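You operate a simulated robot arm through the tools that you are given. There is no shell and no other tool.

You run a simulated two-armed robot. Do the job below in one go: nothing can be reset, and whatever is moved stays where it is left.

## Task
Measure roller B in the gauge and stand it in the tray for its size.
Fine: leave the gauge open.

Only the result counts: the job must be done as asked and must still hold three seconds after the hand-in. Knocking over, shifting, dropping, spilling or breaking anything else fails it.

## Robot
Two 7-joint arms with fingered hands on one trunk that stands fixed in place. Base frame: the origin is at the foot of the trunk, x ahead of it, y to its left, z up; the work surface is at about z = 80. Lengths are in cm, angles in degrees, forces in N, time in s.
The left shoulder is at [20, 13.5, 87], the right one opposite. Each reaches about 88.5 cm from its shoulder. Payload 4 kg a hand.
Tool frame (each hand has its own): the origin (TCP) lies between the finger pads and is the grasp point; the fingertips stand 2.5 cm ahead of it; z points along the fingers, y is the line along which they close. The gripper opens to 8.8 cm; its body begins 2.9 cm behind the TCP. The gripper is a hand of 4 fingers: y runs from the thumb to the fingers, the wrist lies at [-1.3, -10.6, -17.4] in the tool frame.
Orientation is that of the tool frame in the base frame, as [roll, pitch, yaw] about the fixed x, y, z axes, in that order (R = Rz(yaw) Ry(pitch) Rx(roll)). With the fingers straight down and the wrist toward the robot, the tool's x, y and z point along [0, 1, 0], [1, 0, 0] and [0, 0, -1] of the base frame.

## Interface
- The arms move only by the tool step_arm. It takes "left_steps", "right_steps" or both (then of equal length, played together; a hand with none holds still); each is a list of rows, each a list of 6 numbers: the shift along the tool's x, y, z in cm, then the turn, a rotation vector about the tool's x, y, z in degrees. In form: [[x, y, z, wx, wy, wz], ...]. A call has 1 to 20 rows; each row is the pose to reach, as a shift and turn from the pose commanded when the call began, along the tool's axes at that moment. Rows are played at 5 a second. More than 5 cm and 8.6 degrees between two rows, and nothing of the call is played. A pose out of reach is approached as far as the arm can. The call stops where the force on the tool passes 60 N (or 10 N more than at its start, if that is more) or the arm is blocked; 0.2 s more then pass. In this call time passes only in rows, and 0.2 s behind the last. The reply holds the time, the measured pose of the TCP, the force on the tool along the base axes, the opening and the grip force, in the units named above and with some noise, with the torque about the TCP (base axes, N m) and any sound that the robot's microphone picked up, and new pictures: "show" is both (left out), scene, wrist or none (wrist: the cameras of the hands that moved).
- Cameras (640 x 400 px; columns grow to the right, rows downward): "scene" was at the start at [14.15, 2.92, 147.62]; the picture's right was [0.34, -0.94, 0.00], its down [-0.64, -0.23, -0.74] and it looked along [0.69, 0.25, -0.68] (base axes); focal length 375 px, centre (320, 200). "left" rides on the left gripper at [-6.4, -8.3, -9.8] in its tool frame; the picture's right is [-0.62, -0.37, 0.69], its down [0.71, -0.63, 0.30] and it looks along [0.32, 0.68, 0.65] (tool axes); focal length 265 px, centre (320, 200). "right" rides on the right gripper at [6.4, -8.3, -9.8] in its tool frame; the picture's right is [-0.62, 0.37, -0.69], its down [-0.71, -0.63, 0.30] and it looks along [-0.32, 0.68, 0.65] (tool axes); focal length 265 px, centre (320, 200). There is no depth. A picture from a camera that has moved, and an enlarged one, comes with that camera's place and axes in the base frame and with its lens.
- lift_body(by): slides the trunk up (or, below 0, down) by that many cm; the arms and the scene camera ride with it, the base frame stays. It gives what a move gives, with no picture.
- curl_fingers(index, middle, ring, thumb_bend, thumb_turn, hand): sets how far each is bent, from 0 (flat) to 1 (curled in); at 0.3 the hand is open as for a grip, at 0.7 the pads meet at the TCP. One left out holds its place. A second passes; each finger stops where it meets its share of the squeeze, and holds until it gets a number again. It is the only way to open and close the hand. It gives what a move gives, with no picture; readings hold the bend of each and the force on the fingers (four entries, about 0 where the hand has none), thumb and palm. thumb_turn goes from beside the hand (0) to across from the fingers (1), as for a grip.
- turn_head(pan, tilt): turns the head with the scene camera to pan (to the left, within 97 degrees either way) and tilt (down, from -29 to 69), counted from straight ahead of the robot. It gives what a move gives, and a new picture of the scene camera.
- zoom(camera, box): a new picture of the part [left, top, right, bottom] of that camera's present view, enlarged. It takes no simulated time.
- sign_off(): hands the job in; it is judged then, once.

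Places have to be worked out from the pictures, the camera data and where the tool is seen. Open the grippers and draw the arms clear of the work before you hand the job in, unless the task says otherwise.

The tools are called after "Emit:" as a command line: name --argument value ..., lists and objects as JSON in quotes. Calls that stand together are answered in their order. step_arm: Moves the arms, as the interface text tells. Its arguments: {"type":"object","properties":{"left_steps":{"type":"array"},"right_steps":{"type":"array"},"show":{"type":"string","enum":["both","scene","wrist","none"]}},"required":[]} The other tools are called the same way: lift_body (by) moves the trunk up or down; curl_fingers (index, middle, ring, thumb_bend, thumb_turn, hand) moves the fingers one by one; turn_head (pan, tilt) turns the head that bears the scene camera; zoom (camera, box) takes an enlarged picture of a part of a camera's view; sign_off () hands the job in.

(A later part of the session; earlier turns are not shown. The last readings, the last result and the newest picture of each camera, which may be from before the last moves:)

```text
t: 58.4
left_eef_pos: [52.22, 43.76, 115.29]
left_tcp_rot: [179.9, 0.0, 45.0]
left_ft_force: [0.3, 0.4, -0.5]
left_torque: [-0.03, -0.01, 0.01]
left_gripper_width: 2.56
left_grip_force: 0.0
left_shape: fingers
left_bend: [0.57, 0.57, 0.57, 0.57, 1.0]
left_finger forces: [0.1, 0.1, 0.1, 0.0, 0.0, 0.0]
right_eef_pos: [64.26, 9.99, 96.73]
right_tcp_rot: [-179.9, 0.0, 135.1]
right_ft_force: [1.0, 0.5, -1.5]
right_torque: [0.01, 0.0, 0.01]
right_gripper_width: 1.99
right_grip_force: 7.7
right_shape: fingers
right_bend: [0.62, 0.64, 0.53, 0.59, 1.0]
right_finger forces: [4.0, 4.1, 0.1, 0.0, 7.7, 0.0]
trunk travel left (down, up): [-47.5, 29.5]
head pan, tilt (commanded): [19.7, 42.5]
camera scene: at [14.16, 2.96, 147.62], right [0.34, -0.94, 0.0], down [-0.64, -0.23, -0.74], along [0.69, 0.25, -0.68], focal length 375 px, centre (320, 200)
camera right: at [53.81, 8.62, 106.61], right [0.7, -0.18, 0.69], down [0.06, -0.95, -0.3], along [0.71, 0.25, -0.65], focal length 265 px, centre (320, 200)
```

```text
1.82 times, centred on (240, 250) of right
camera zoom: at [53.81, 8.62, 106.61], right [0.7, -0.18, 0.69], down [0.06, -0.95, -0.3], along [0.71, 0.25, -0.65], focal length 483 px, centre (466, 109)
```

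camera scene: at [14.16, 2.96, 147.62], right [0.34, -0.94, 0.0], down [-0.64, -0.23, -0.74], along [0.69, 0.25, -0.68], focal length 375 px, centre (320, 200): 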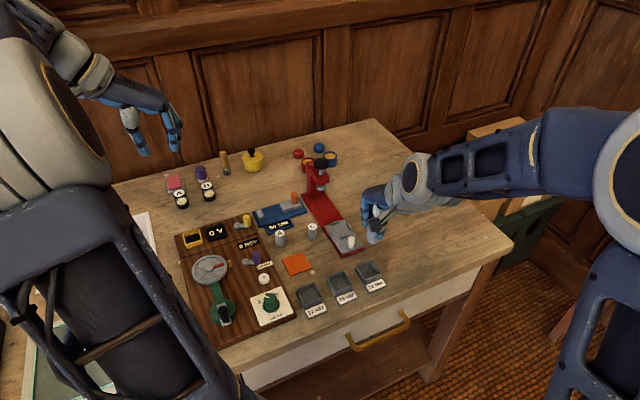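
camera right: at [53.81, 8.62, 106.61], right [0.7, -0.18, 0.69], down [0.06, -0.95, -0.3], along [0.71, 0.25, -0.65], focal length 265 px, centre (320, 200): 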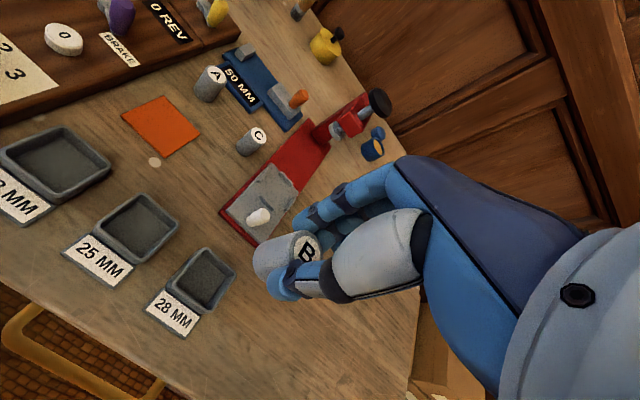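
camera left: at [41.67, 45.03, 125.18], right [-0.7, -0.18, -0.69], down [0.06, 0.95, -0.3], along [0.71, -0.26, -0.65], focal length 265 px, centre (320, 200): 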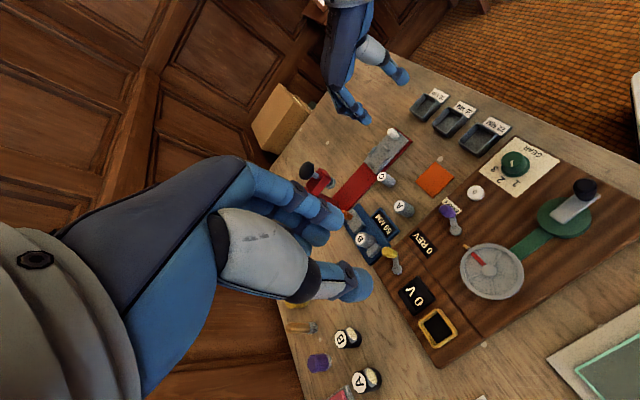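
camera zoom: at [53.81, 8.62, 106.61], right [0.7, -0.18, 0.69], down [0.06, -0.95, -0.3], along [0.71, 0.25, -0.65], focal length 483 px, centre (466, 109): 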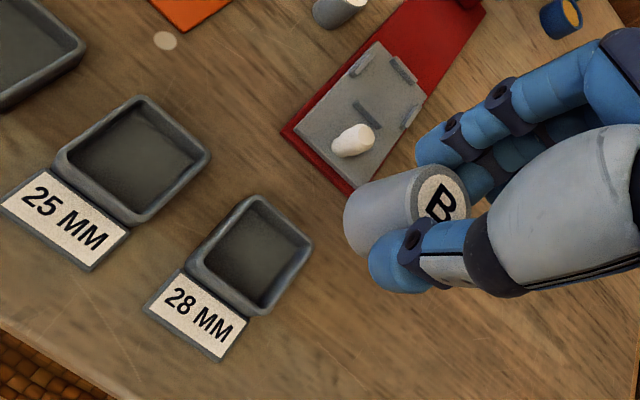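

All three cameras see the tray clearly. The right camera puts the 28 mm tray centre at [63.9, 9.8]. I'll make a small correction and lower to z≈90, so the roller is about 3 cm above the rim, to fine-align.

Emit:
step_arm --right_steps '[[-0.1, -0.1, 2.0, 0, 0, 0], [-0.15, -0.22, 4.0, 0, 0, 0], [-0.15, -0.22, 5.5, 0, 0, 0], [-0.15, -0.22, 6.7, 0, 0, 0]]' --show "both"

Emit:
zoom --camera "left" --box '[380, 70, 460, 140]'

Emit:
zoom --camera "scene" --box '[335, 220, 405, 300]'

Emit:
zoom --camera "right" --box '[180, 170, 340, 330]'

```text
t: 59.4
left_eef_pos: [52.24, 43.74, 115.38]
left_tcp_rot: [180.0, 0.0, 45.1]
left_ft_force: [-0.1, 0.3, 0.2]
left_torque: [0.02, 0.0, -0.01]
left_gripper_width: 2.59
left_grip_force: 0.1
left_shape: fingers
left_bend: [0.57, 0.57, 0.57, 0.57, 1.0]
left_finger forces: [0.0, 0.1, 0.0, 0.0, 0.0, 0.1]
right_eef_pos: [64.27, 9.58, 90.03]
right_tcp_rot: [-180.0, 0.0, 134.9]
right_ft_force: [-0.2, 0.0, -1.2]
right_torque: [-0.01, -0.04, -0.03]
right_gripper_width: 2.01
right_grip_force: 7.8
right_shape: fingers
right_bend: [0.62, 0.64, 0.53, 0.59, 1.0]
right_finger forces: [3.9, 4.1, 0.0, 0.0, 7.6, 0.0]
trunk travel left (down, up): [-47.5, 29.5]
head pan, tilt (commanded): [19.7, 42.5]
camera scene: at [14.15, 2.92, 147.62], right [0.34, -0.94, 0.0], down [-0.64, -0.23, -0.74], along [0.69, 0.25, -0.68], focal length 375 px, centre (320, 200)
camera right: at [53.75, 8.22, 99.91], right [0.7, -0.18, 0.69], down [0.06, -0.95, -0.3], along [0.71, 0.25, -0.65], focal length 265 px, centre (320, 200)
```

scene: 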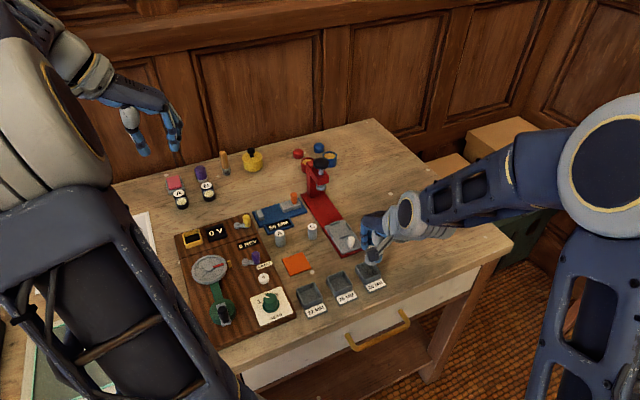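
right: 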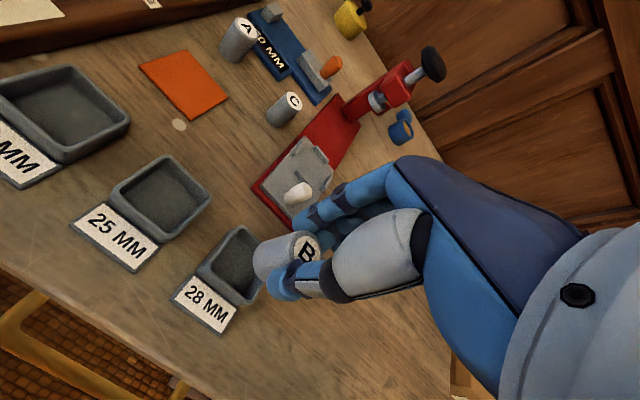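

```text
5.71 times, centred on (420, 105) of left
camera zoom: at [41.67, 45.04, 125.16], right [-0.7, -0.18, -0.69], down [0.06, 0.95, -0.3], along [0.71, -0.25, -0.65], focal length 1517 px, centre (-251, 743)
```

zoom: 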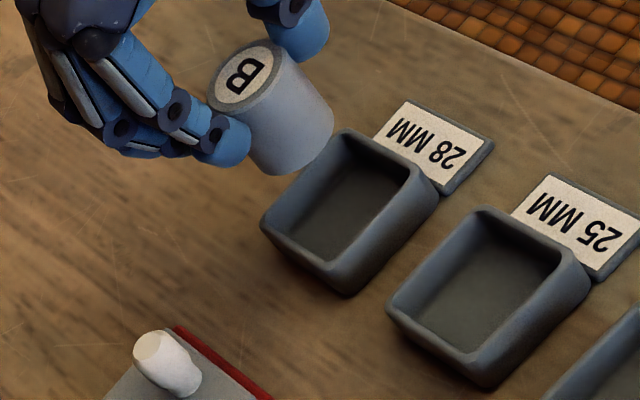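

```text
5.00 times, centred on (370, 260) of scene
camera zoom: at [14.15, 2.92, 147.62], right [0.34, -0.94, 0.0], down [-0.64, -0.23, -0.74], along [0.69, 0.25, -0.68], focal length 1876 px, centre (70, -100)
```

zoom: 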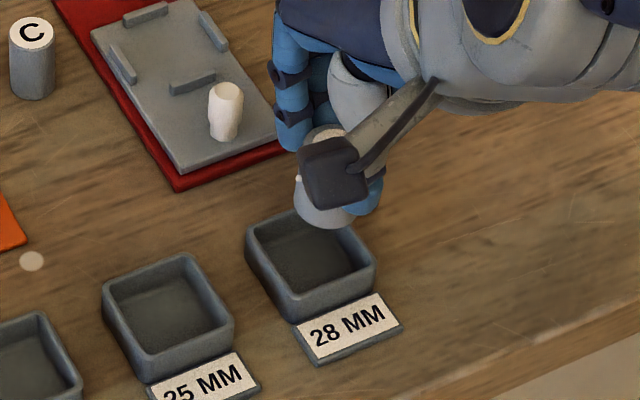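

```text
2.50 times, centred on (260, 250) of right
camera zoom: at [53.75, 8.22, 99.91], right [0.7, -0.18, 0.69], down [0.06, -0.95, -0.3], along [0.71, 0.25, -0.65], focal length 664 px, centre (470, 75)
```

zoom: 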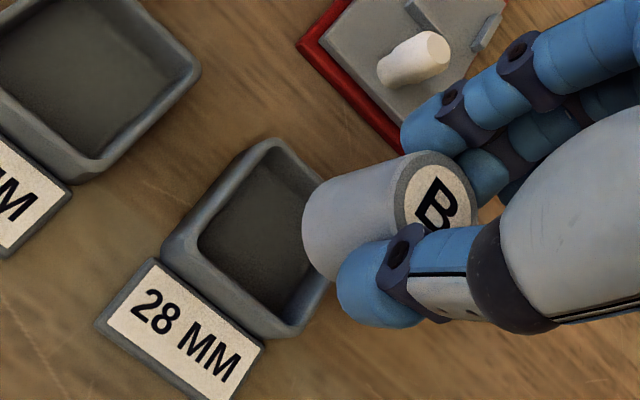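

The roller hangs vertical. Comparing views, it sits about 0.4 cm toward −y of the tray centre. I'll correct that and lower to just above the rim.

Emit:
step_arm --right_steps '[[0.14, 0.16, 0, 0, 0, 0], [0.28, 0.33, 0.8, 0, 0, 0], [0.28, 0.33, 1.6, 0, 0, 0], [0.28, 0.33, 2.3, 0, 0, 0]]' --show "wrist"

Emit:
zoom --camera "left" --box '[390, 80, 460, 140]'

Emit:
zoom --camera "scene" --box '[345, 235, 395, 295]'

Emit:
zoom --camera "right" --box '[200, 190, 340, 330]'

```text
t: 60.4
left_eef_pos: [52.15, 43.64, 115.39]
left_tcp_rot: [180.0, 0.0, 45.0]
left_ft_force: [-0.8, 0.0, 0.0]
left_torque: [0.0, -0.02, -0.01]
left_gripper_width: 2.55
left_grip_force: 0.0
left_shape: fingers
left_bend: [0.57, 0.57, 0.57, 0.57, 1.0]
left_finger forces: [0.1, 0.1, 0.1, 0.0, 0.0, 0.0]
right_eef_pos: [64.24, 10.02, 87.84]
right_tcp_rot: [180.0, 0.0, 135.0]
right_ft_force: [0.4, -0.7, -2.6]
right_torque: [0.0, -0.02, 0.01]
right_gripper_width: 1.97
right_grip_force: 7.7
right_shape: fingers
right_bend: [0.62, 0.64, 0.53, 0.59, 1.0]
right_finger forces: [3.9, 4.1, 0.0, 0.1, 7.5, 0.1]
trunk travel left (down, up): [-47.5, 29.5]
head pan, tilt (commanded): [19.7, 42.5]
camera right: at [53.76, 8.73, 97.65], right [0.7, -0.18, 0.69], down [0.06, -0.95, -0.3], along [0.71, 0.25, -0.65], focal length 265 px, centre (320, 200)
```

right: 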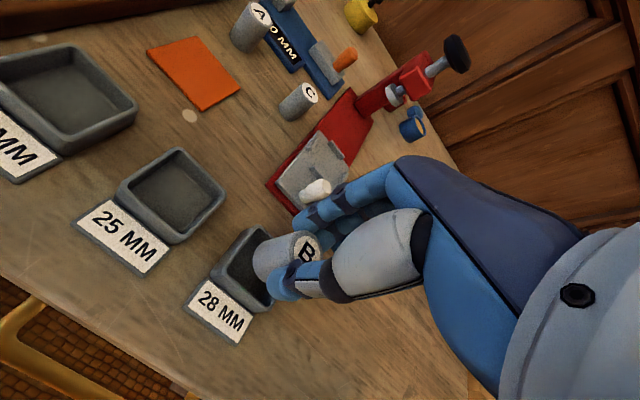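

```text
6.67 times, centred on (425, 110) of left
camera zoom: at [41.68, 45.04, 125.16], right [-0.7, -0.18, -0.69], down [0.06, 0.95, -0.3], along [0.71, -0.25, -0.65], focal length 1769 px, centre (-380, 800)
```

zoom: 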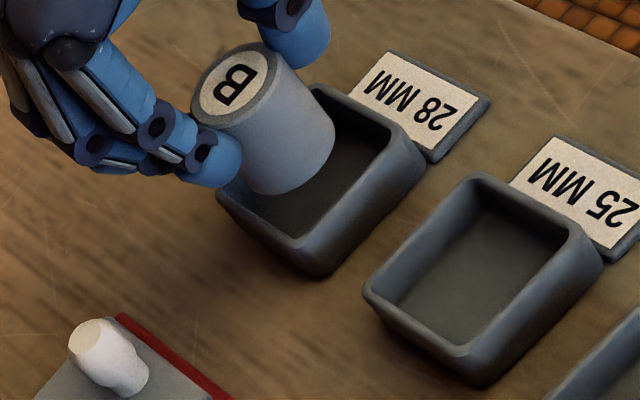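

```text
6.67 times, centred on (370, 265) of scene
camera zoom: at [14.15, 2.92, 147.62], right [0.34, -0.94, 0.0], down [-0.64, -0.23, -0.74], along [0.69, 0.25, -0.68], focal length 2501 px, centre (-13, -233)
```

zoom: 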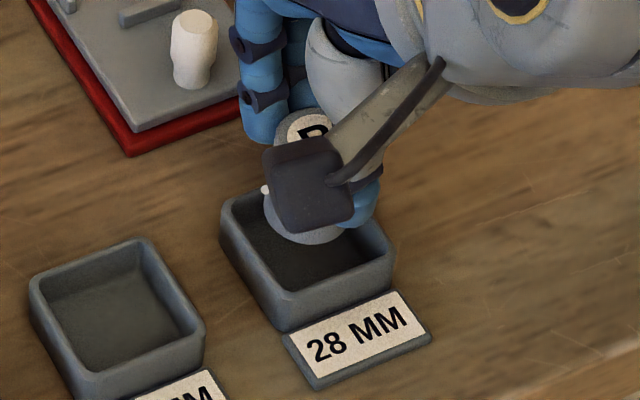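

```text
2.86 times, centred on (270, 260) of right
camera zoom: at [53.76, 8.73, 97.65], right [0.7, -0.18, 0.69], down [0.06, -0.95, -0.3], along [0.71, 0.25, -0.65], focal length 758 px, centre (463, 29)
```

zoom: 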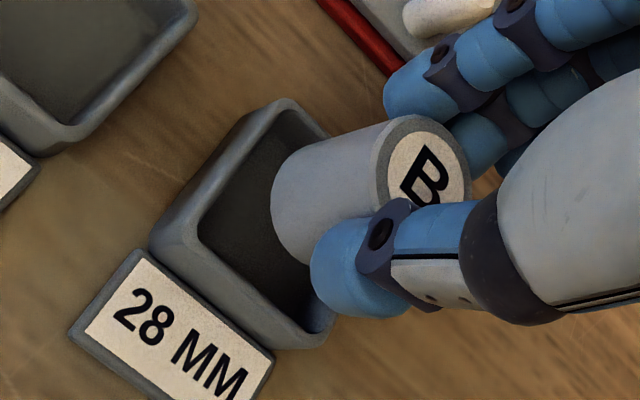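

The roller bottom is just above the rim. The three views put it within about 0.2 cm of the tray centre, slightly toward +x. I'll nudge −0.15 cm in x and lower to rim level for a direct check.

Emit:
step_arm --right_steps '[[0.1, -0.1, 0, 0, 0, 0], [0.1, -0.1, 0.3, 0, 0, 0]]' --show "wrist"

Emit:
zoom --camera "left" --box '[400, 85, 450, 130]'

Emit:
zoom --camera "scene" --box '[350, 245, 390, 285]'

Emit:
zoom --camera "right" --box '[205, 210, 315, 320]'

```text
t: 61.0
left_eef_pos: [52.16, 43.76, 115.37]
left_tcp_rot: [-180.0, 0.1, 45.0]
left_ft_force: [0.1, 0.2, -0.9]
left_torque: [0.01, 0.0, -0.02]
left_gripper_width: 2.57
left_grip_force: 0.2
left_shape: fingers
left_bend: [0.57, 0.57, 0.57, 0.57, 1.0]
left_finger forces: [0.1, 0.0, 0.0, 0.0, 0.1, 0.0]
right_eef_pos: [64.13, 9.94, 87.5]
right_tcp_rot: [-180.0, 0.0, 134.8]
right_ft_force: [0.0, -0.2, -2.7]
right_torque: [-0.02, -0.02, -0.01]
right_gripper_width: 1.97
right_grip_force: 8.0
right_shape: fingers
right_bend: [0.62, 0.64, 0.53, 0.59, 1.0]
right_finger forces: [3.9, 4.1, 0.1, 0.0, 7.7, 0.0]
trunk travel left (down, up): [-47.5, 29.5]
head pan, tilt (commanded): [19.7, 42.5]
camera right: at [53.62, 8.7, 97.37], right [0.7, -0.18, 0.69], down [0.06, -0.95, -0.3], along [0.71, 0.25, -0.65], focal length 265 px, centre (320, 200)
```

right: 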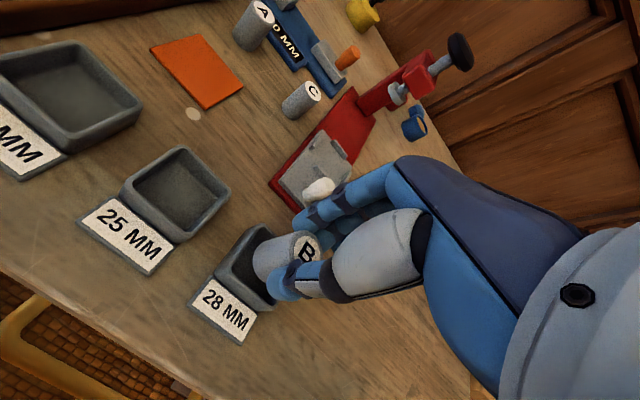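

```text
8.89 times, centred on (425, 108) of left
camera zoom: at [41.68, 45.04, 125.16], right [-0.7, -0.18, -0.69], down [0.06, 0.95, -0.3], along [0.71, -0.25, -0.65], focal length 2359 px, centre (-613, 1022)
```

zoom: 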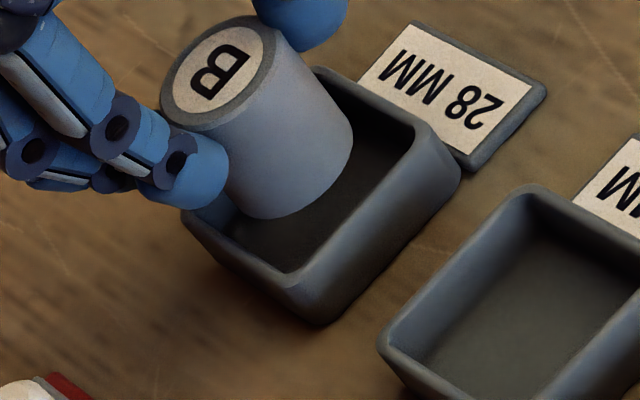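

```text
10.00 times, centred on (370, 265) of scene
camera zoom: at [14.16, 2.92, 147.62], right [0.34, -0.94, 0.0], down [-0.64, -0.23, -0.74], along [0.69, 0.25, -0.68], focal length 3752 px, centre (-180, -450)
```

zoom: 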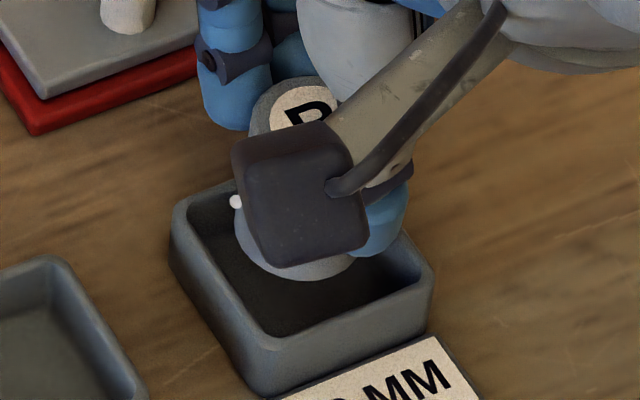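

```text
3.64 times, centred on (260, 265) of right
camera zoom: at [53.62, 8.7, 97.37], right [0.7, -0.18, 0.69], down [0.06, -0.95, -0.3], along [0.71, 0.25, -0.65], focal length 965 px, centre (538, -36)
```

zoom: 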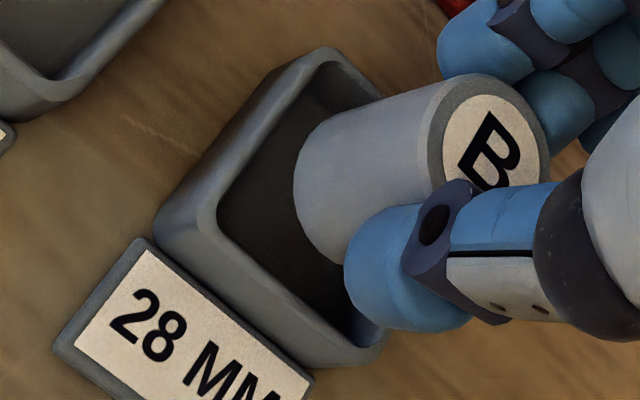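

In the left view the roller is centred over the opening. The scene and right views agree within about 0.2 cm, against about 0.39 cm of clearance. I'll lower into the tray slowly, watching the side forces.

Emit:
step_arm --right_steps '[[0, 0, 0.2, 0, 0, 0], [0, 0, 0.4, 0, 0, 0], [0, 0, 0.6, 0, 0, 0]]' --show "none"

Emit:
zoom --camera "left" --box '[400, 85, 450, 130]'

Emit:
zoom --camera "scene" --box '[350, 245, 390, 285]'

Emit:
zoom --camera "right" --box '[205, 210, 315, 320]'

```text
t: 61.8
left_eef_pos: [52.26, 43.68, 115.39]
left_tcp_rot: [180.0, 0.1, 45.1]
left_ft_force: [-0.5, 0.9, 0.3]
left_torque: [0.05, 0.0, 0.01]
left_gripper_width: 2.57
left_grip_force: 0.1
left_shape: fingers
left_bend: [0.57, 0.57, 0.57, 0.57, 1.0]
left_finger forces: [0.0, 0.0, 0.0, 0.1, 0.0, 0.0]
right_eef_pos: [64.09, 10.0, 86.87]
right_tcp_rot: [179.9, 0.1, 135.1]
right_ft_force: [0.3, 0.2, -2.4]
right_torque: [0.02, 0.0, 0.02]
right_gripper_width: 1.97
right_grip_force: 7.4
right_shape: fingers
right_bend: [0.62, 0.64, 0.53, 0.59, 1.0]
right_finger forces: [3.9, 4.1, 0.1, 0.0, 7.6, 0.0]
trunk travel left (down, up): [-47.5, 29.5]
head pan, tilt (commanded): [19.7, 42.5]
```

```text
8.89 times, centred on (425, 108) of left
camera zoom: at [41.68, 45.04, 125.16], right [-0.7, -0.18, -0.69], down [0.06, 0.95, -0.3], along [0.71, -0.25, -0.65], focal length 2359 px, centre (-613, 1022)
```

zoom: 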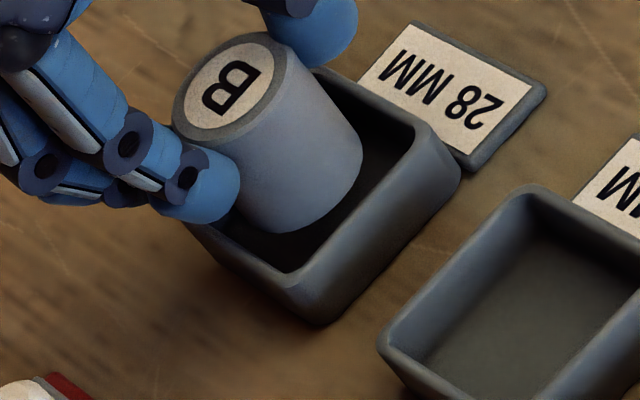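

```text
10.00 times, centred on (370, 265) of scene
camera zoom: at [14.16, 2.92, 147.62], right [0.34, -0.94, 0.0], down [-0.64, -0.23, -0.74], along [0.69, 0.25, -0.68], focal length 3752 px, centre (-180, -450)
```

zoom: 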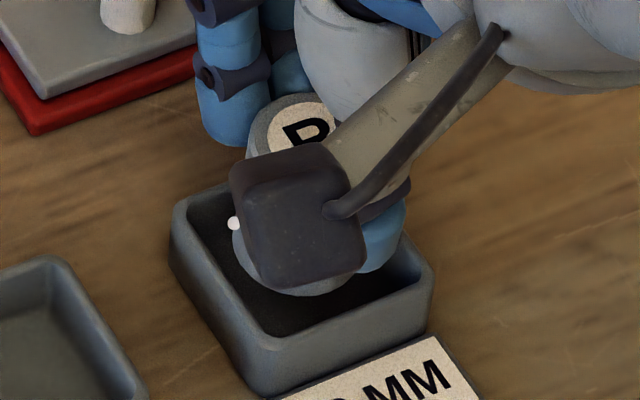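

```text
3.64 times, centred on (260, 265) of right
camera zoom: at [53.64, 8.7, 96.78], right [0.7, -0.18, 0.69], down [0.06, -0.95, -0.3], along [0.71, 0.25, -0.65], focal length 965 px, centre (538, -36)
```

zoom: 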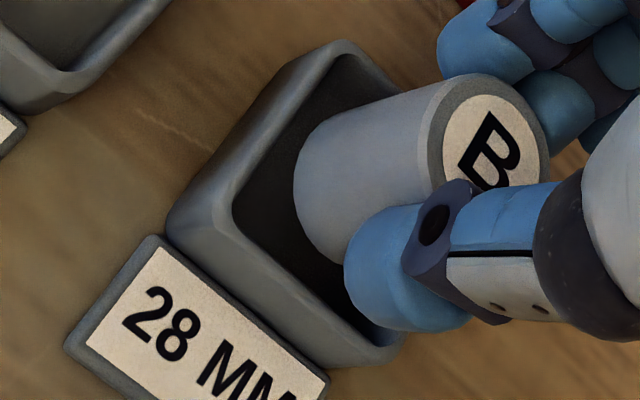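

Still free with no side force; the roller is entering the tray. I'll keep lowering in small steps.

Emit:
step_arm --right_steps '[[0, 0, 0.15, 0, 0, 0], [0, 0, 0.3, 0, 0, 0]]' --show "none"

Emit:
step_arm --right_steps '[[0, 0, 0.1, 0, 0, 0], [0, 0, 0.2, 0, 0, 0]]' --show "none"

Emit:
zoom --camera "left" --box '[400, 85, 450, 130]'

Emit:
zoom --camera "right" --box '[205, 210, 315, 320]'

Emit:
zoom --camera "scene" --box '[350, 245, 390, 285]'

```text
t: 62.4
left_eef_pos: [52.21, 43.65, 115.3]
left_tcp_rot: [-180.0, 0.0, 45.0]
left_ft_force: [-0.5, 0.3, -0.2]
left_torque: [0.01, 0.0, -0.01]
left_gripper_width: 2.56
left_grip_force: 0.0
left_shape: fingers
left_bend: [0.57, 0.57, 0.57, 0.57, 1.0]
left_finger forces: [0.0, 0.1, 0.1, 0.0, 0.0, 0.0]
right_eef_pos: [64.06, 10.0, 86.64]
right_tcp_rot: [180.0, 0.0, 135.0]
right_ft_force: [0.3, 0.5, -1.8]
right_torque: [0.01, -0.01, 0.0]
right_gripper_width: 1.98
right_grip_force: 8.2
right_shape: fingers
right_bend: [0.62, 0.64, 0.53, 0.59, 1.0]
right_finger forces: [3.9, 4.2, 0.0, 0.0, 7.6, 0.1]
trunk travel left (down, up): [-47.5, 29.5]
head pan, tilt (commanded): [19.7, 42.5]
```

```text
t: 63.0
left_eef_pos: [52.18, 43.66, 115.55]
left_tcp_rot: [-180.0, 0.0, 45.0]
left_ft_force: [0.1, 0.0, -0.7]
left_torque: [0.04, -0.02, -0.01]
left_gripper_width: 2.56
left_grip_force: 0.0
left_shape: fingers
left_bend: [0.57, 0.57, 0.57, 0.57, 1.0]
left_finger forces: [0.1, 0.1, 0.0, 0.1, 0.0, 0.0]
right_eef_pos: [64.15, 9.98, 86.5]
right_tcp_rot: [-180.0, 0.0, 134.9]
right_ft_force: [0.1, -0.1, -2.0]
right_torque: [-0.02, -0.01, 0.03]
right_gripper_width: 1.97
right_grip_force: 7.7
right_shape: fingers
right_bend: [0.62, 0.64, 0.53, 0.59, 1.0]
right_finger forces: [3.9, 4.2, 0.1, 0.0, 7.6, 0.1]
trunk travel left (down, up): [-47.5, 29.5]
head pan, tilt (commanded): [19.7, 42.5]
```

```text
8.89 times, centred on (425, 108) of left
camera zoom: at [41.68, 45.04, 125.16], right [-0.7, -0.18, -0.69], down [0.06, 0.95, -0.3], along [0.71, -0.25, -0.65], focal length 2359 px, centre (-613, 1022)
```

zoom: 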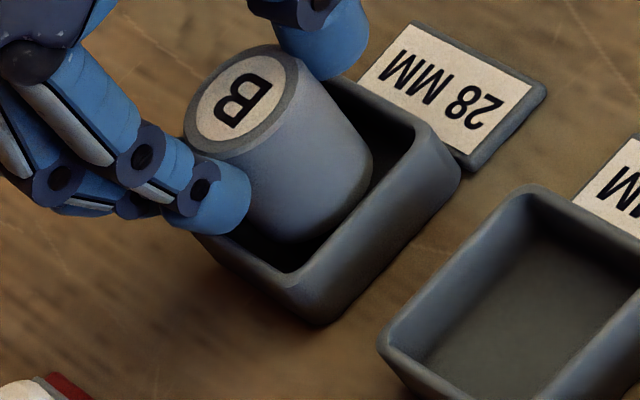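

```text
3.64 times, centred on (260, 265) of right
camera zoom: at [53.65, 8.65, 96.23], right [0.7, -0.18, 0.69], down [0.06, -0.95, -0.3], along [0.71, 0.25, -0.65], focal length 965 px, centre (538, -36)
```

zoom: 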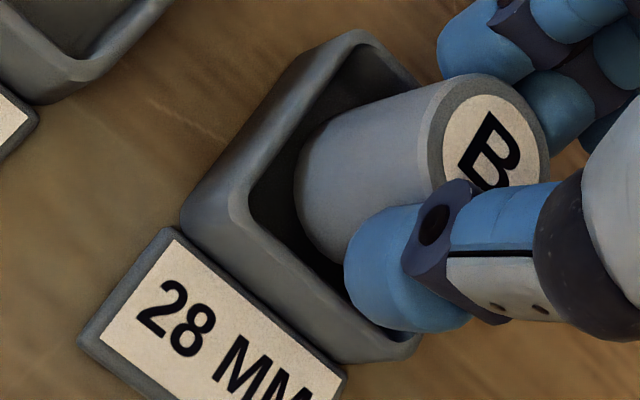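

```text
10.00 times, centred on (370, 265) of scene
camera zoom: at [14.16, 2.92, 147.62], right [0.34, -0.94, 0.0], down [-0.64, -0.23, -0.74], along [0.69, 0.25, -0.68], focal length 3752 px, centre (-180, -450)
```

zoom: 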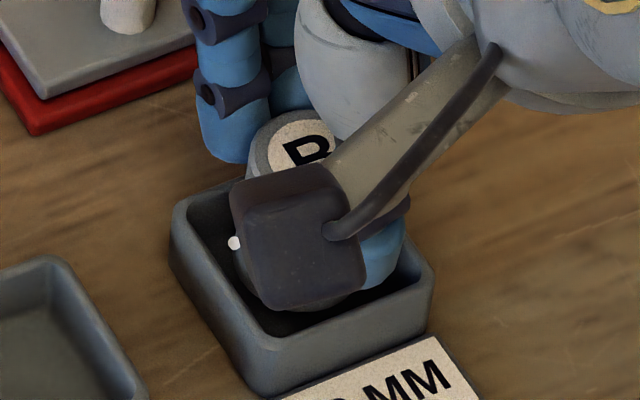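

B is inside the tray walls with visible gaps all round. I'll lower in 1–2 mm steps until it touches the floor.

Emit:
step_arm --right_steps '[[0, 0, 0.1, 0, 0, 0], [0, 0, 0.2, 0, 0, 0]]' --show "none"

Emit:
step_arm --right_steps '[[0, 0, 0.1, 0, 0, 0], [0, 0, 0.2, 0, 0, 0]]' --show "none"

Emit:
zoom --camera "left" --box '[400, 85, 450, 130]'

Emit:
zoom --camera "right" --box '[205, 210, 315, 320]'

```text
t: 63.6
left_eef_pos: [52.25, 43.6, 115.42]
left_tcp_rot: [180.0, 0.0, 45.0]
left_ft_force: [-0.1, 0.4, 0.7]
left_torque: [-0.02, 0.0, 0.01]
left_gripper_width: 2.57
left_grip_force: 0.0
left_shape: fingers
left_bend: [0.57, 0.57, 0.57, 0.57, 1.0]
left_finger forces: [0.1, 0.0, 0.1, 0.1, 0.1, 0.0]
right_eef_pos: [64.23, 10.0, 86.24]
right_tcp_rot: [-180.0, 0.0, 135.0]
right_ft_force: [-0.1, 0.4, -1.8]
right_torque: [0.03, 0.02, 0.03]
right_gripper_width: 1.99
right_grip_force: 7.6
right_shape: fingers
right_bend: [0.62, 0.64, 0.53, 0.59, 1.0]
right_finger forces: [3.8, 4.1, 0.1, 0.0, 7.6, 0.1]
trunk travel left (down, up): [-47.5, 29.5]
head pan, tilt (commanded): [19.7, 42.5]
```

```text
t: 64.2
left_eef_pos: [52.17, 43.79, 115.45]
left_tcp_rot: [-179.9, 0.0, 45.0]
left_ft_force: [0.2, -0.2, -0.8]
left_torque: [0.01, -0.02, 0.02]
left_gripper_width: 2.57
left_grip_force: 0.2
left_shape: fingers
left_bend: [0.57, 0.57, 0.57, 0.57, 1.0]
left_finger forces: [0.0, 0.1, 0.0, 0.1, 0.0, 0.0]
right_eef_pos: [64.13, 10.0, 86.07]
right_tcp_rot: [180.0, -0.1, 134.9]
right_ft_force: [-0.6, 0.1, -1.5]
right_torque: [-0.05, 0.01, -0.02]
right_gripper_width: 1.98
right_grip_force: 8.3
right_shape: fingers
right_bend: [0.62, 0.64, 0.53, 0.59, 1.0]
right_finger forces: [3.8, 4.1, 0.1, 0.0, 7.6, 0.1]
trunk travel left (down, up): [-47.5, 29.5]
head pan, tilt (commanded): [19.7, 42.5]
```

```text
8.89 times, centred on (425, 108) of left
camera zoom: at [41.68, 45.04, 125.16], right [-0.7, -0.18, -0.69], down [0.06, 0.95, -0.3], along [0.71, -0.25, -0.65], focal length 2359 px, centre (-613, 1022)
```

zoom: 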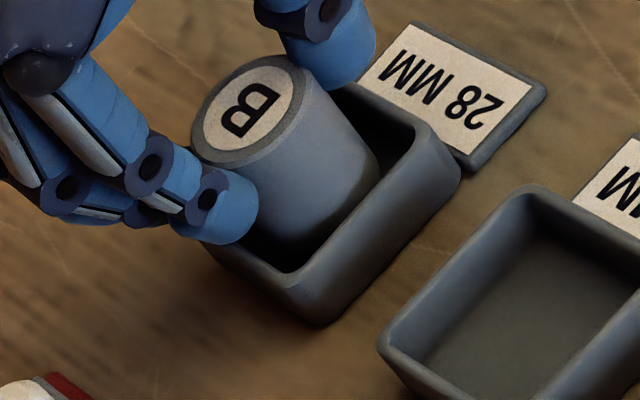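

```text
3.64 times, centred on (260, 265) of right
camera zoom: at [53.65, 8.67, 95.87], right [0.7, -0.18, 0.69], down [0.06, -0.95, -0.3], along [0.71, 0.25, -0.65], focal length 965 px, centre (538, -36)
```

zoom: 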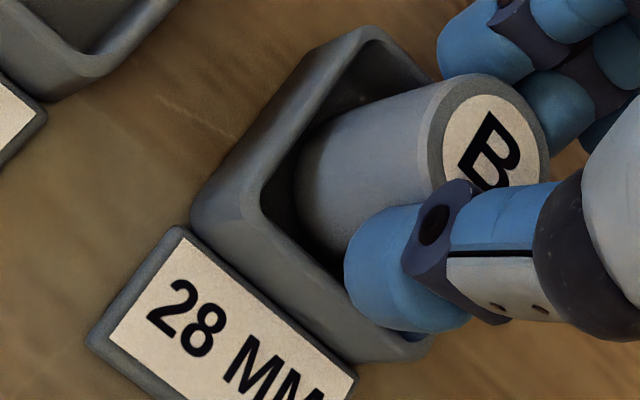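

Not yet in contact, and there's no side force. I'll continue with 1 mm steps.

Emit:
step_arm --right_steps '[[0, 0, 0.05, 0, 0, 0], [0, 0, 0.1, 0, 0, 0]]' --show "none"

Emit:
step_arm --right_steps '[[0, 0, 0.05, 0, 0, 0], [0, 0, 0.1, 0, 0, 0]]' --show "none"

Emit:
zoom --camera "left" --box '[400, 85, 450, 130]'

```text
t: 64.8
left_eef_pos: [52.17, 43.66, 115.26]
left_tcp_rot: [-179.9, 0.1, 44.9]
left_ft_force: [-0.1, -0.4, -0.4]
left_torque: [-0.02, 0.01, -0.01]
left_gripper_width: 2.57
left_grip_force: 0.0
left_shape: fingers
left_bend: [0.57, 0.57, 0.57, 0.57, 1.0]
left_finger forces: [0.1, 0.0, 0.1, 0.0, 0.1, 0.0]
right_eef_pos: [64.17, 9.96, 85.91]
right_tcp_rot: [-180.0, 0.0, 135.0]
right_ft_force: [0.2, 0.6, -2.1]
right_torque: [-0.02, -0.01, -0.02]
right_gripper_width: 1.97
right_grip_force: 7.7
right_shape: fingers
right_bend: [0.62, 0.64, 0.53, 0.59, 1.0]
right_finger forces: [3.8, 4.0, 0.1, 0.0, 7.7, 0.0]
trunk travel left (down, up): [-47.5, 29.5]
head pan, tilt (commanded): [19.7, 42.5]
```

```text
t: 65.4
left_eef_pos: [52.26, 43.62, 115.35]
left_tcp_rot: [180.0, 0.0, 45.0]
left_ft_force: [0.5, -0.5, -0.2]
left_torque: [0.01, 0.02, 0.01]
left_gripper_width: 2.6
left_grip_force: 0.2
left_shape: fingers
left_bend: [0.57, 0.57, 0.57, 0.57, 1.0]
left_finger forces: [0.0, 0.1, 0.1, 0.1, 0.0, 0.0]
right_eef_pos: [64.13, 9.99, 85.83]
right_tcp_rot: [-179.9, 0.0, 135.0]
right_ft_force: [-0.2, -0.9, -1.1]
right_torque: [-0.01, -0.01, -0.02]
right_gripper_width: 1.97
right_grip_force: 7.9
right_shape: fingers
right_bend: [0.62, 0.64, 0.53, 0.59, 1.0]
right_finger forces: [3.9, 4.1, 0.1, 0.0, 7.7, 0.0]
trunk travel left (down, up): [-47.5, 29.5]
head pan, tilt (commanded): [19.7, 42.5]
```

```text
8.89 times, centred on (425, 108) of left
camera zoom: at [41.68, 45.04, 125.16], right [-0.7, -0.18, -0.69], down [0.06, 0.95, -0.3], along [0.71, -0.25, -0.65], focal length 2359 px, centre (-613, 1022)
```

zoom: 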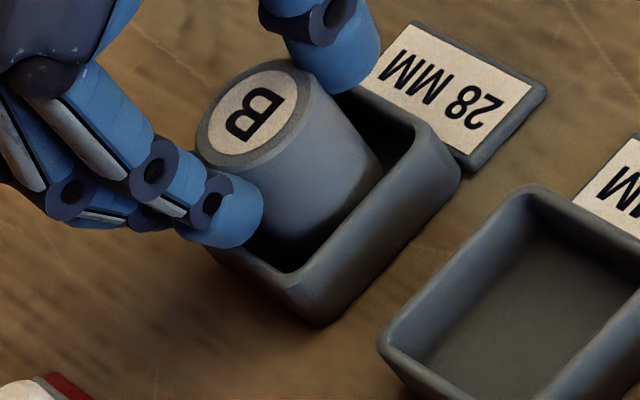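

Still hanging free at TCP z≈85.8, so I'll take more 1 mm steps.

Emit:
step_arm --right_steps '[[0, 0, 0.05, 0, 0, 0], [0, 0, 0.1, 0, 0, 0]]' --show "none"

Emit:
step_arm --right_steps '[[0, 0, 0.05, 0, 0, 0], [0, 0, 0.1, 0, 0, 0]]' --show "none"

```text
t: 66.0
left_eef_pos: [52.13, 43.81, 115.35]
left_tcp_rot: [-180.0, -0.1, 45.0]
left_ft_force: [-0.6, -0.4, 0.0]
left_torque: [-0.01, 0.01, 0.02]
left_gripper_width: 2.56
left_grip_force: 0.1
left_shape: fingers
left_bend: [0.57, 0.57, 0.57, 0.57, 1.0]
left_finger forces: [0.0, 0.1, 0.1, 0.0, 0.0, 0.1]
right_eef_pos: [64.08, 10.11, 85.63]
right_tcp_rot: [180.0, 0.0, 135.1]
right_ft_force: [-0.2, 0.3, -1.5]
right_torque: [-0.02, 0.0, 0.02]
right_gripper_width: 1.97
right_grip_force: 7.9
right_shape: fingers
right_bend: [0.62, 0.64, 0.53, 0.59, 1.0]
right_finger forces: [4.0, 4.1, 0.0, 0.1, 7.7, 0.0]
trunk travel left (down, up): [-47.5, 29.5]
head pan, tilt (commanded): [19.7, 42.5]
```

```text
t: 66.6
left_eef_pos: [52.3, 43.72, 115.33]
left_tcp_rot: [180.0, 0.0, 45.0]
left_ft_force: [0.1, -0.3, -0.4]
left_torque: [-0.01, 0.03, -0.01]
left_gripper_width: 2.6
left_grip_force: 0.0
left_shape: fingers
left_bend: [0.57, 0.57, 0.57, 0.57, 1.0]
left_finger forces: [0.1, 0.0, 0.1, 0.1, 0.0, 0.0]
right_eef_pos: [64.16, 10.03, 85.64]
right_tcp_rot: [180.0, 0.0, 135.0]
right_ft_force: [-0.5, 0.0, -2.3]
right_torque: [-0.02, -0.02, 0.01]
right_gripper_width: 1.99
right_grip_force: 8.3
right_shape: fingers
right_bend: [0.62, 0.64, 0.53, 0.59, 1.0]
right_finger forces: [3.9, 4.1, 0.1, 0.0, 7.5, 0.0]
trunk travel left (down, up): [-47.5, 29.5]
head pan, tilt (commanded): [19.7, 42.5]
```

The vertical force is still just the weight. Two more small steps, then I'll look again.

Emit:
step_arm --right_steps '[[0, 0, 0.05, 0, 0, 0], [0, 0, 0.1, 0, 0, 0]]' --show "none"

Emit:
step_arm --right_steps '[[0, 0, 0.04, 0, 0, 0], [0, 0, 0.08, 0, 0, 0]]' --show "none"

Emit:
zoom --camera "left" --box '[400, 85, 450, 130]'

Emit:
zoom --camera "right" --box '[205, 210, 315, 320]'

Emit:
zoom --camera "scene" --box '[350, 245, 390, 285]'

```text
t: 67.2
left_eef_pos: [52.21, 43.66, 115.31]
left_tcp_rot: [-180.0, 0.1, 45.1]
left_ft_force: [-0.5, -0.1, -0.5]
left_torque: [0.01, 0.0, -0.02]
left_gripper_width: 2.58
left_grip_force: 0.0
left_shape: fingers
left_bend: [0.57, 0.57, 0.57, 0.57, 1.0]
left_finger forces: [0.0, 0.0, 0.0, 0.0, 0.0, 0.0]
right_eef_pos: [64.19, 9.94, 85.49]
right_tcp_rot: [-180.0, 0.0, 134.9]
right_ft_force: [0.0, 0.5, -1.6]
right_torque: [0.02, 0.01, 0.02]
right_gripper_width: 1.98
right_grip_force: 7.4
right_shape: fingers
right_bend: [0.62, 0.64, 0.53, 0.59, 1.0]
right_finger forces: [3.9, 4.0, 0.0, 0.0, 7.7, 0.0]
trunk travel left (down, up): [-47.5, 29.5]
head pan, tilt (commanded): [19.7, 42.5]
```

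```text
t: 67.8
left_eef_pos: [52.28, 43.74, 115.32]
left_tcp_rot: [180.0, 0.0, 45.0]
left_ft_force: [-0.6, -0.8, -0.1]
left_torque: [-0.02, 0.0, 0.01]
left_gripper_width: 2.56
left_grip_force: 0.1
left_shape: fingers
left_bend: [0.57, 0.57, 0.57, 0.57, 1.0]
left_finger forces: [0.0, 0.0, 0.1, 0.0, 0.0, 0.0]
right_eef_pos: [64.06, 9.95, 85.43]
right_tcp_rot: [-179.9, 0.0, 135.0]
right_ft_force: [-0.8, 0.3, 0.2]
right_torque: [-0.05, 0.02, 0.01]
right_gripper_width: 1.96
right_grip_force: 7.4
right_shape: fingers
right_bend: [0.62, 0.64, 0.53, 0.59, 1.0]
right_finger forces: [4.0, 4.0, 0.0, 0.0, 7.8, 0.0]
trunk travel left (down, up): [-47.5, 29.5]
head pan, tilt (commanded): [19.7, 42.5]
```

```text
8.89 times, centred on (425, 108) of left
camera zoom: at [41.68, 45.04, 125.16], right [-0.7, -0.18, -0.69], down [0.06, 0.95, -0.3], along [0.71, -0.25, -0.65], focal length 2359 px, centre (-613, 1022)
```

zoom: 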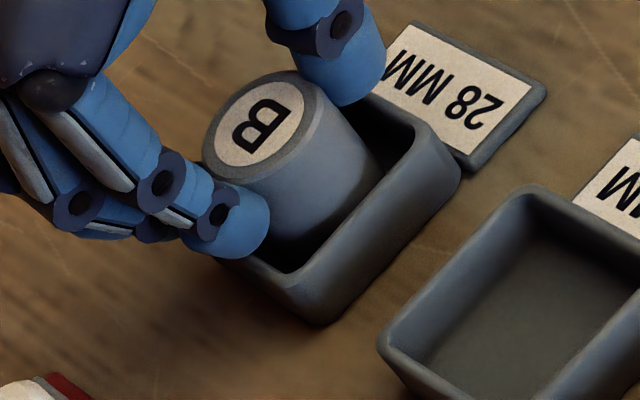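

```text
3.64 times, centred on (260, 265) of right
camera zoom: at [53.66, 8.69, 95.3], right [0.7, -0.18, 0.69], down [0.06, -0.95, -0.3], along [0.71, 0.25, -0.65], focal length 965 px, centre (538, -36)
```

zoom: 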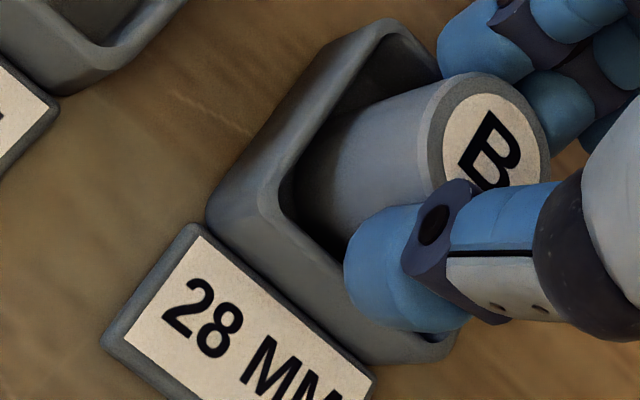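

```text
10.00 times, centred on (370, 265) of scene
camera zoom: at [14.15, 2.92, 147.62], right [0.34, -0.94, 0.0], down [-0.64, -0.23, -0.74], along [0.69, 0.25, -0.68], focal length 3752 px, centre (-180, -450)
```

zoom: 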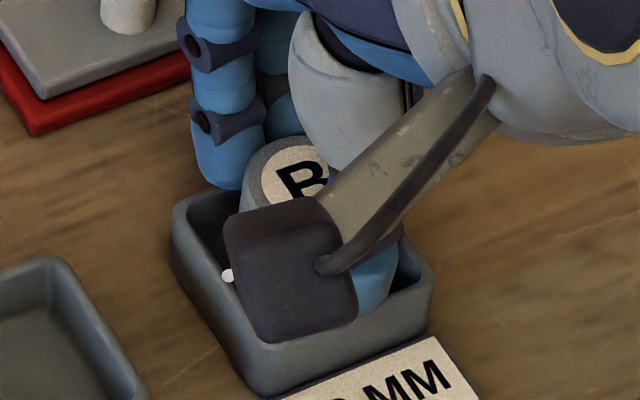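

The vertical force went from about −2 N to about 0, so the roller (or thumb) has just made contact. One more half-millimetre step to confirm.

Emit:
step_arm --right_steps '[[0, 0, 0.03, 0, 0, 0], [0, 0, 0.06, 0, 0, 0]]' --show "none"

```text
t: 68.4
left_eef_pos: [52.18, 43.58, 115.44]
left_tcp_rot: [-180.0, 0.0, 45.1]
left_ft_force: [0.1, -0.9, -0.7]
left_torque: [-0.01, 0.0, -0.02]
left_gripper_width: 2.54
left_grip_force: 0.0
left_shape: fingers
left_bend: [0.57, 0.57, 0.57, 0.57, 1.0]
left_finger forces: [0.0, 0.0, 0.0, 0.1, 0.0, 0.1]
right_eef_pos: [64.09, 9.92, 85.44]
right_tcp_rot: [-180.0, 0.0, 135.0]
right_ft_force: [0.3, 1.9, 3.0]
right_torque: [0.03, 0.08, -0.01]
right_gripper_width: 1.97
right_grip_force: 8.4
right_shape: fingers
right_bend: [0.62, 0.64, 0.53, 0.59, 1.0]
right_finger forces: [4.7, 4.1, 0.0, 0.1, 7.9, 0.1]
trunk travel left (down, up): [-47.5, 29.5]
head pan, tilt (commanded): [19.7, 42.5]
```

It's 3 N up now. From the gauge-plate and mat references, the roller base is at about table level, so it's resting on the tray floor. I'll release gently in stages.

Emit:
curl_fingers --hand "right" --index 0.59 --middle 0.59 --ring 0.5 --thumb_bend 0.57

Emit:
zoom --camera "left" --box '[400, 85, 450, 130]'

Emit:
zoom --camera "right" --box '[205, 210, 315, 320]'

```text
t: 69.4
left_eef_pos: [52.25, 43.72, 115.31]
left_tcp_rot: [180.0, 0.0, 45.0]
left_ft_force: [0.6, 0.0, -1.0]
left_torque: [0.01, 0.02, -0.03]
left_gripper_width: 2.56
left_grip_force: 0.0
left_shape: fingers
left_bend: [0.57, 0.57, 0.57, 0.57, 1.0]
left_finger forces: [0.1, 0.1, 0.0, 0.0, 0.0, 0.1]
right_eef_pos: [64.15, 9.96, 85.42]
right_tcp_rot: [-180.0, 0.0, 135.0]
right_ft_force: [1.2, -0.2, 0.7]
right_torque: [0.01, 0.02, -0.02]
right_gripper_width: 2.49
right_grip_force: 0.3
right_shape: fingers
right_bend: [0.59, 0.59, 0.5, 0.56, 1.0]
right_finger forces: [0.0, 0.0, 0.0, 0.0, 0.2, 0.0]
trunk travel left (down, up): [-47.5, 29.5]
head pan, tilt (commanded): [19.7, 42.5]
```

```text
8.89 times, centred on (425, 108) of left
camera zoom: at [41.68, 45.04, 125.16], right [-0.7, -0.18, -0.69], down [0.06, 0.95, -0.3], along [0.71, -0.25, -0.65], focal length 2359 px, centre (-613, 1022)
```

zoom: 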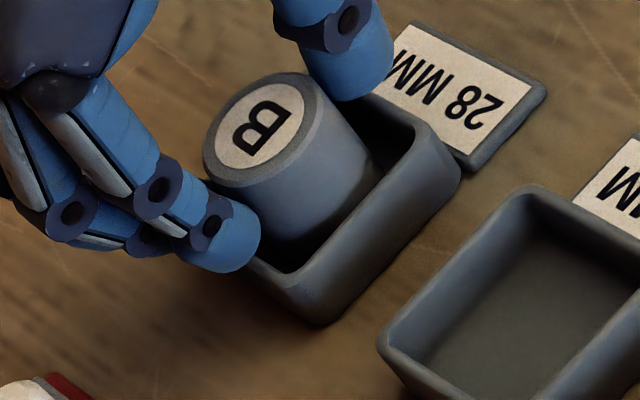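

```text
3.64 times, centred on (260, 265) of right
camera zoom: at [53.65, 8.67, 95.21], right [0.7, -0.18, 0.69], down [0.06, -0.95, -0.3], along [0.71, 0.25, -0.65], focal length 965 px, centre (538, -36)
```

zoom: 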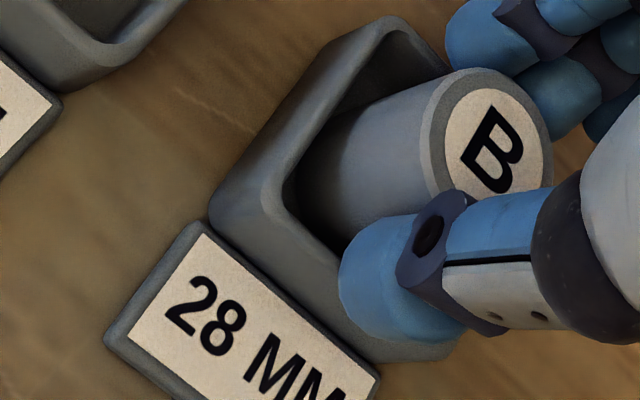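

B stands on its own inside the tray. I'll open further and lift straight up.

Emit:
curl_fingers --hand "right" --index 0.52 --middle 0.52 --ring 0.48 --thumb_bend 0.5

Emit:
step_arm --right_steps '[[0, 0, -0.5, 0, 0, 0], [0, 0, -1.2, 0, 0, 0], [0, 0, -2.2, 0, 0, 0], [0, 0, -4.0, 0, 0, 0], [0, 0, -6.5, 0, 0, 0], [0, 0, -9.5, 0, 0, 0], [0, 0, -13, 0, 0, 0]]' --show "both"

Emit:
zoom --camera "left" --box '[390, 75, 460, 140]'

Emit:
zoom --camera "scene" --box '[330, 225, 410, 305]'

Emit:
zoom --camera "right" --box '[120, 200, 300, 360]'

```text
t: 70.4
left_eef_pos: [52.29, 43.73, 115.32]
left_tcp_rot: [-180.0, 0.1, 45.0]
left_ft_force: [-0.6, -0.2, -0.3]
left_torque: [0.01, -0.02, -0.02]
left_gripper_width: 2.56
left_grip_force: 0.1
left_shape: fingers
left_bend: [0.57, 0.57, 0.57, 0.57, 1.0]
left_finger forces: [0.1, 0.0, 0.0, 0.0, 0.1, 0.0]
right_eef_pos: [64.09, 9.92, 85.37]
right_tcp_rot: [180.0, -0.1, 135.0]
right_ft_force: [-0.1, 0.5, -0.8]
right_torque: [0.02, 0.01, 0.01]
right_gripper_width: 3.87
right_grip_force: 0.0
right_shape: fingers
right_bend: [0.52, 0.52, 0.48, 0.5, 1.0]
right_finger forces: [0.1, 0.0, 0.1, 0.1, 0.1, 0.1]
trunk travel left (down, up): [-47.5, 29.5]
head pan, tilt (commanded): [19.7, 42.5]
```

```text
t: 72.0
left_eef_pos: [52.27, 43.69, 115.35]
left_tcp_rot: [180.0, -0.1, 45.0]
left_ft_force: [0.7, -0.4, 0.0]
left_torque: [0.01, 0.01, 0.01]
left_gripper_width: 2.56
left_grip_force: 0.0
left_shape: fingers
left_bend: [0.57, 0.57, 0.57, 0.57, 1.0]
left_finger forces: [0.0, 0.0, 0.1, 0.0, 0.0, 0.0]
right_eef_pos: [64.18, 10.0, 98.35]
right_tcp_rot: [-180.0, 0.0, 135.0]
right_ft_force: [-0.3, -0.1, 0.2]
right_torque: [0.01, -0.01, 0.0]
right_gripper_width: 3.87
right_grip_force: 0.1
right_shape: fingers
right_bend: [0.52, 0.52, 0.48, 0.5, 1.0]
right_finger forces: [0.1, 0.0, 0.0, 0.0, 0.0, 0.0]
trunk travel left (down, up): [-47.5, 29.5]
head pan, tilt (commanded): [19.7, 42.5]
camera scene: at [14.17, 2.93, 147.61], right [0.34, -0.94, 0.0], down [-0.64, -0.23, -0.74], along [0.69, 0.25, -0.68], focal length 375 px, centre (320, 200)
camera right: at [53.74, 8.63, 108.27], right [0.7, -0.18, 0.69], down [0.06, -0.95, -0.3], along [0.71, 0.25, -0.65], focal length 265 px, centre (320, 200)
```

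scene: 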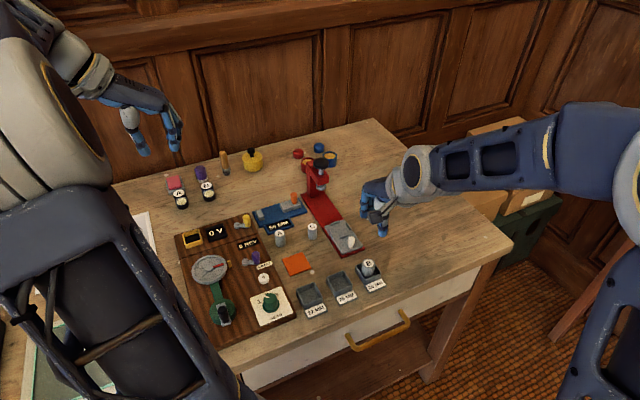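
right: 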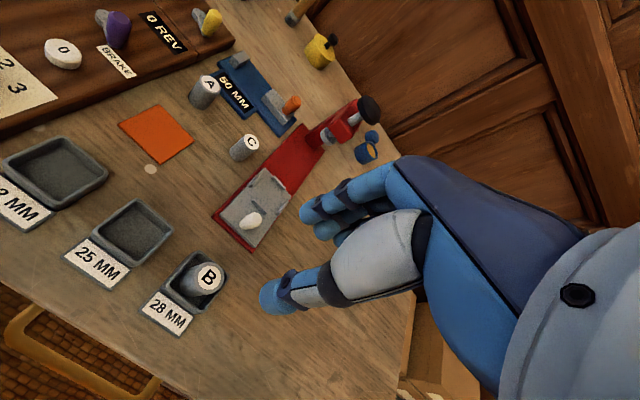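

```text
6.15 times, centred on (425, 108) of left
camera zoom: at [41.69, 45.04, 125.15], right [-0.7, -0.18, -0.69], down [0.06, 0.95, -0.3], along [0.71, -0.25, -0.65], focal length 1633 px, centre (-326, 769)
```

zoom: 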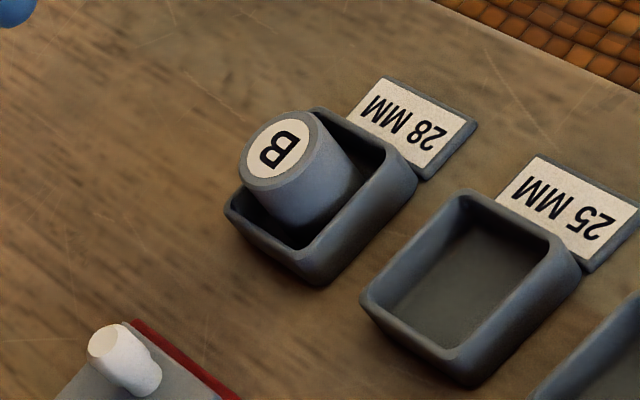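

```text
5.00 times, centred on (370, 265) of scene
camera zoom: at [14.17, 2.93, 147.61], right [0.34, -0.94, 0.0], down [-0.64, -0.23, -0.74], along [0.69, 0.25, -0.68], focal length 1876 px, centre (70, -125)
```

zoom: 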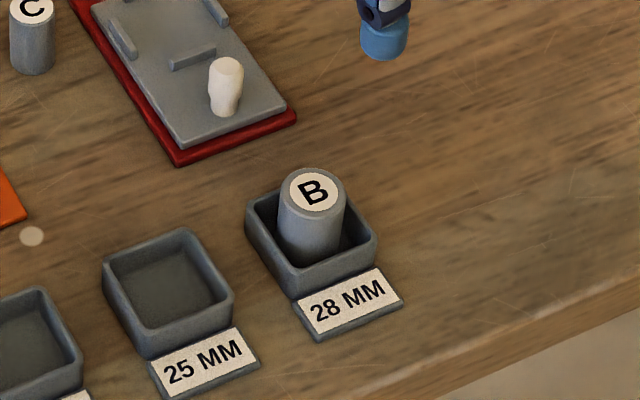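

```text
2.50 times, centred on (210, 280) of right
camera zoom: at [53.74, 8.63, 108.27], right [0.7, -0.18, 0.69], down [0.06, -0.95, -0.3], along [0.71, 0.25, -0.65], focal length 664 px, centre (595, 0)
```

zoom: 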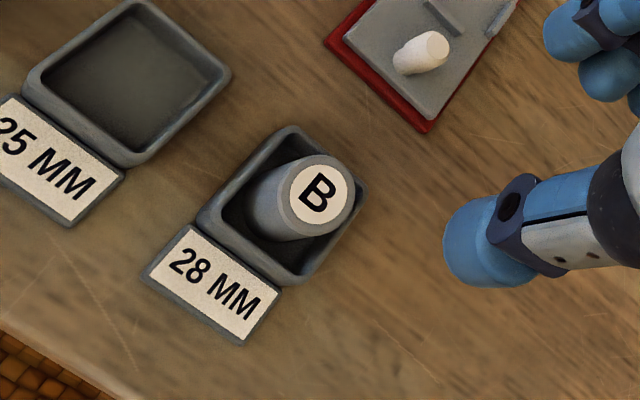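

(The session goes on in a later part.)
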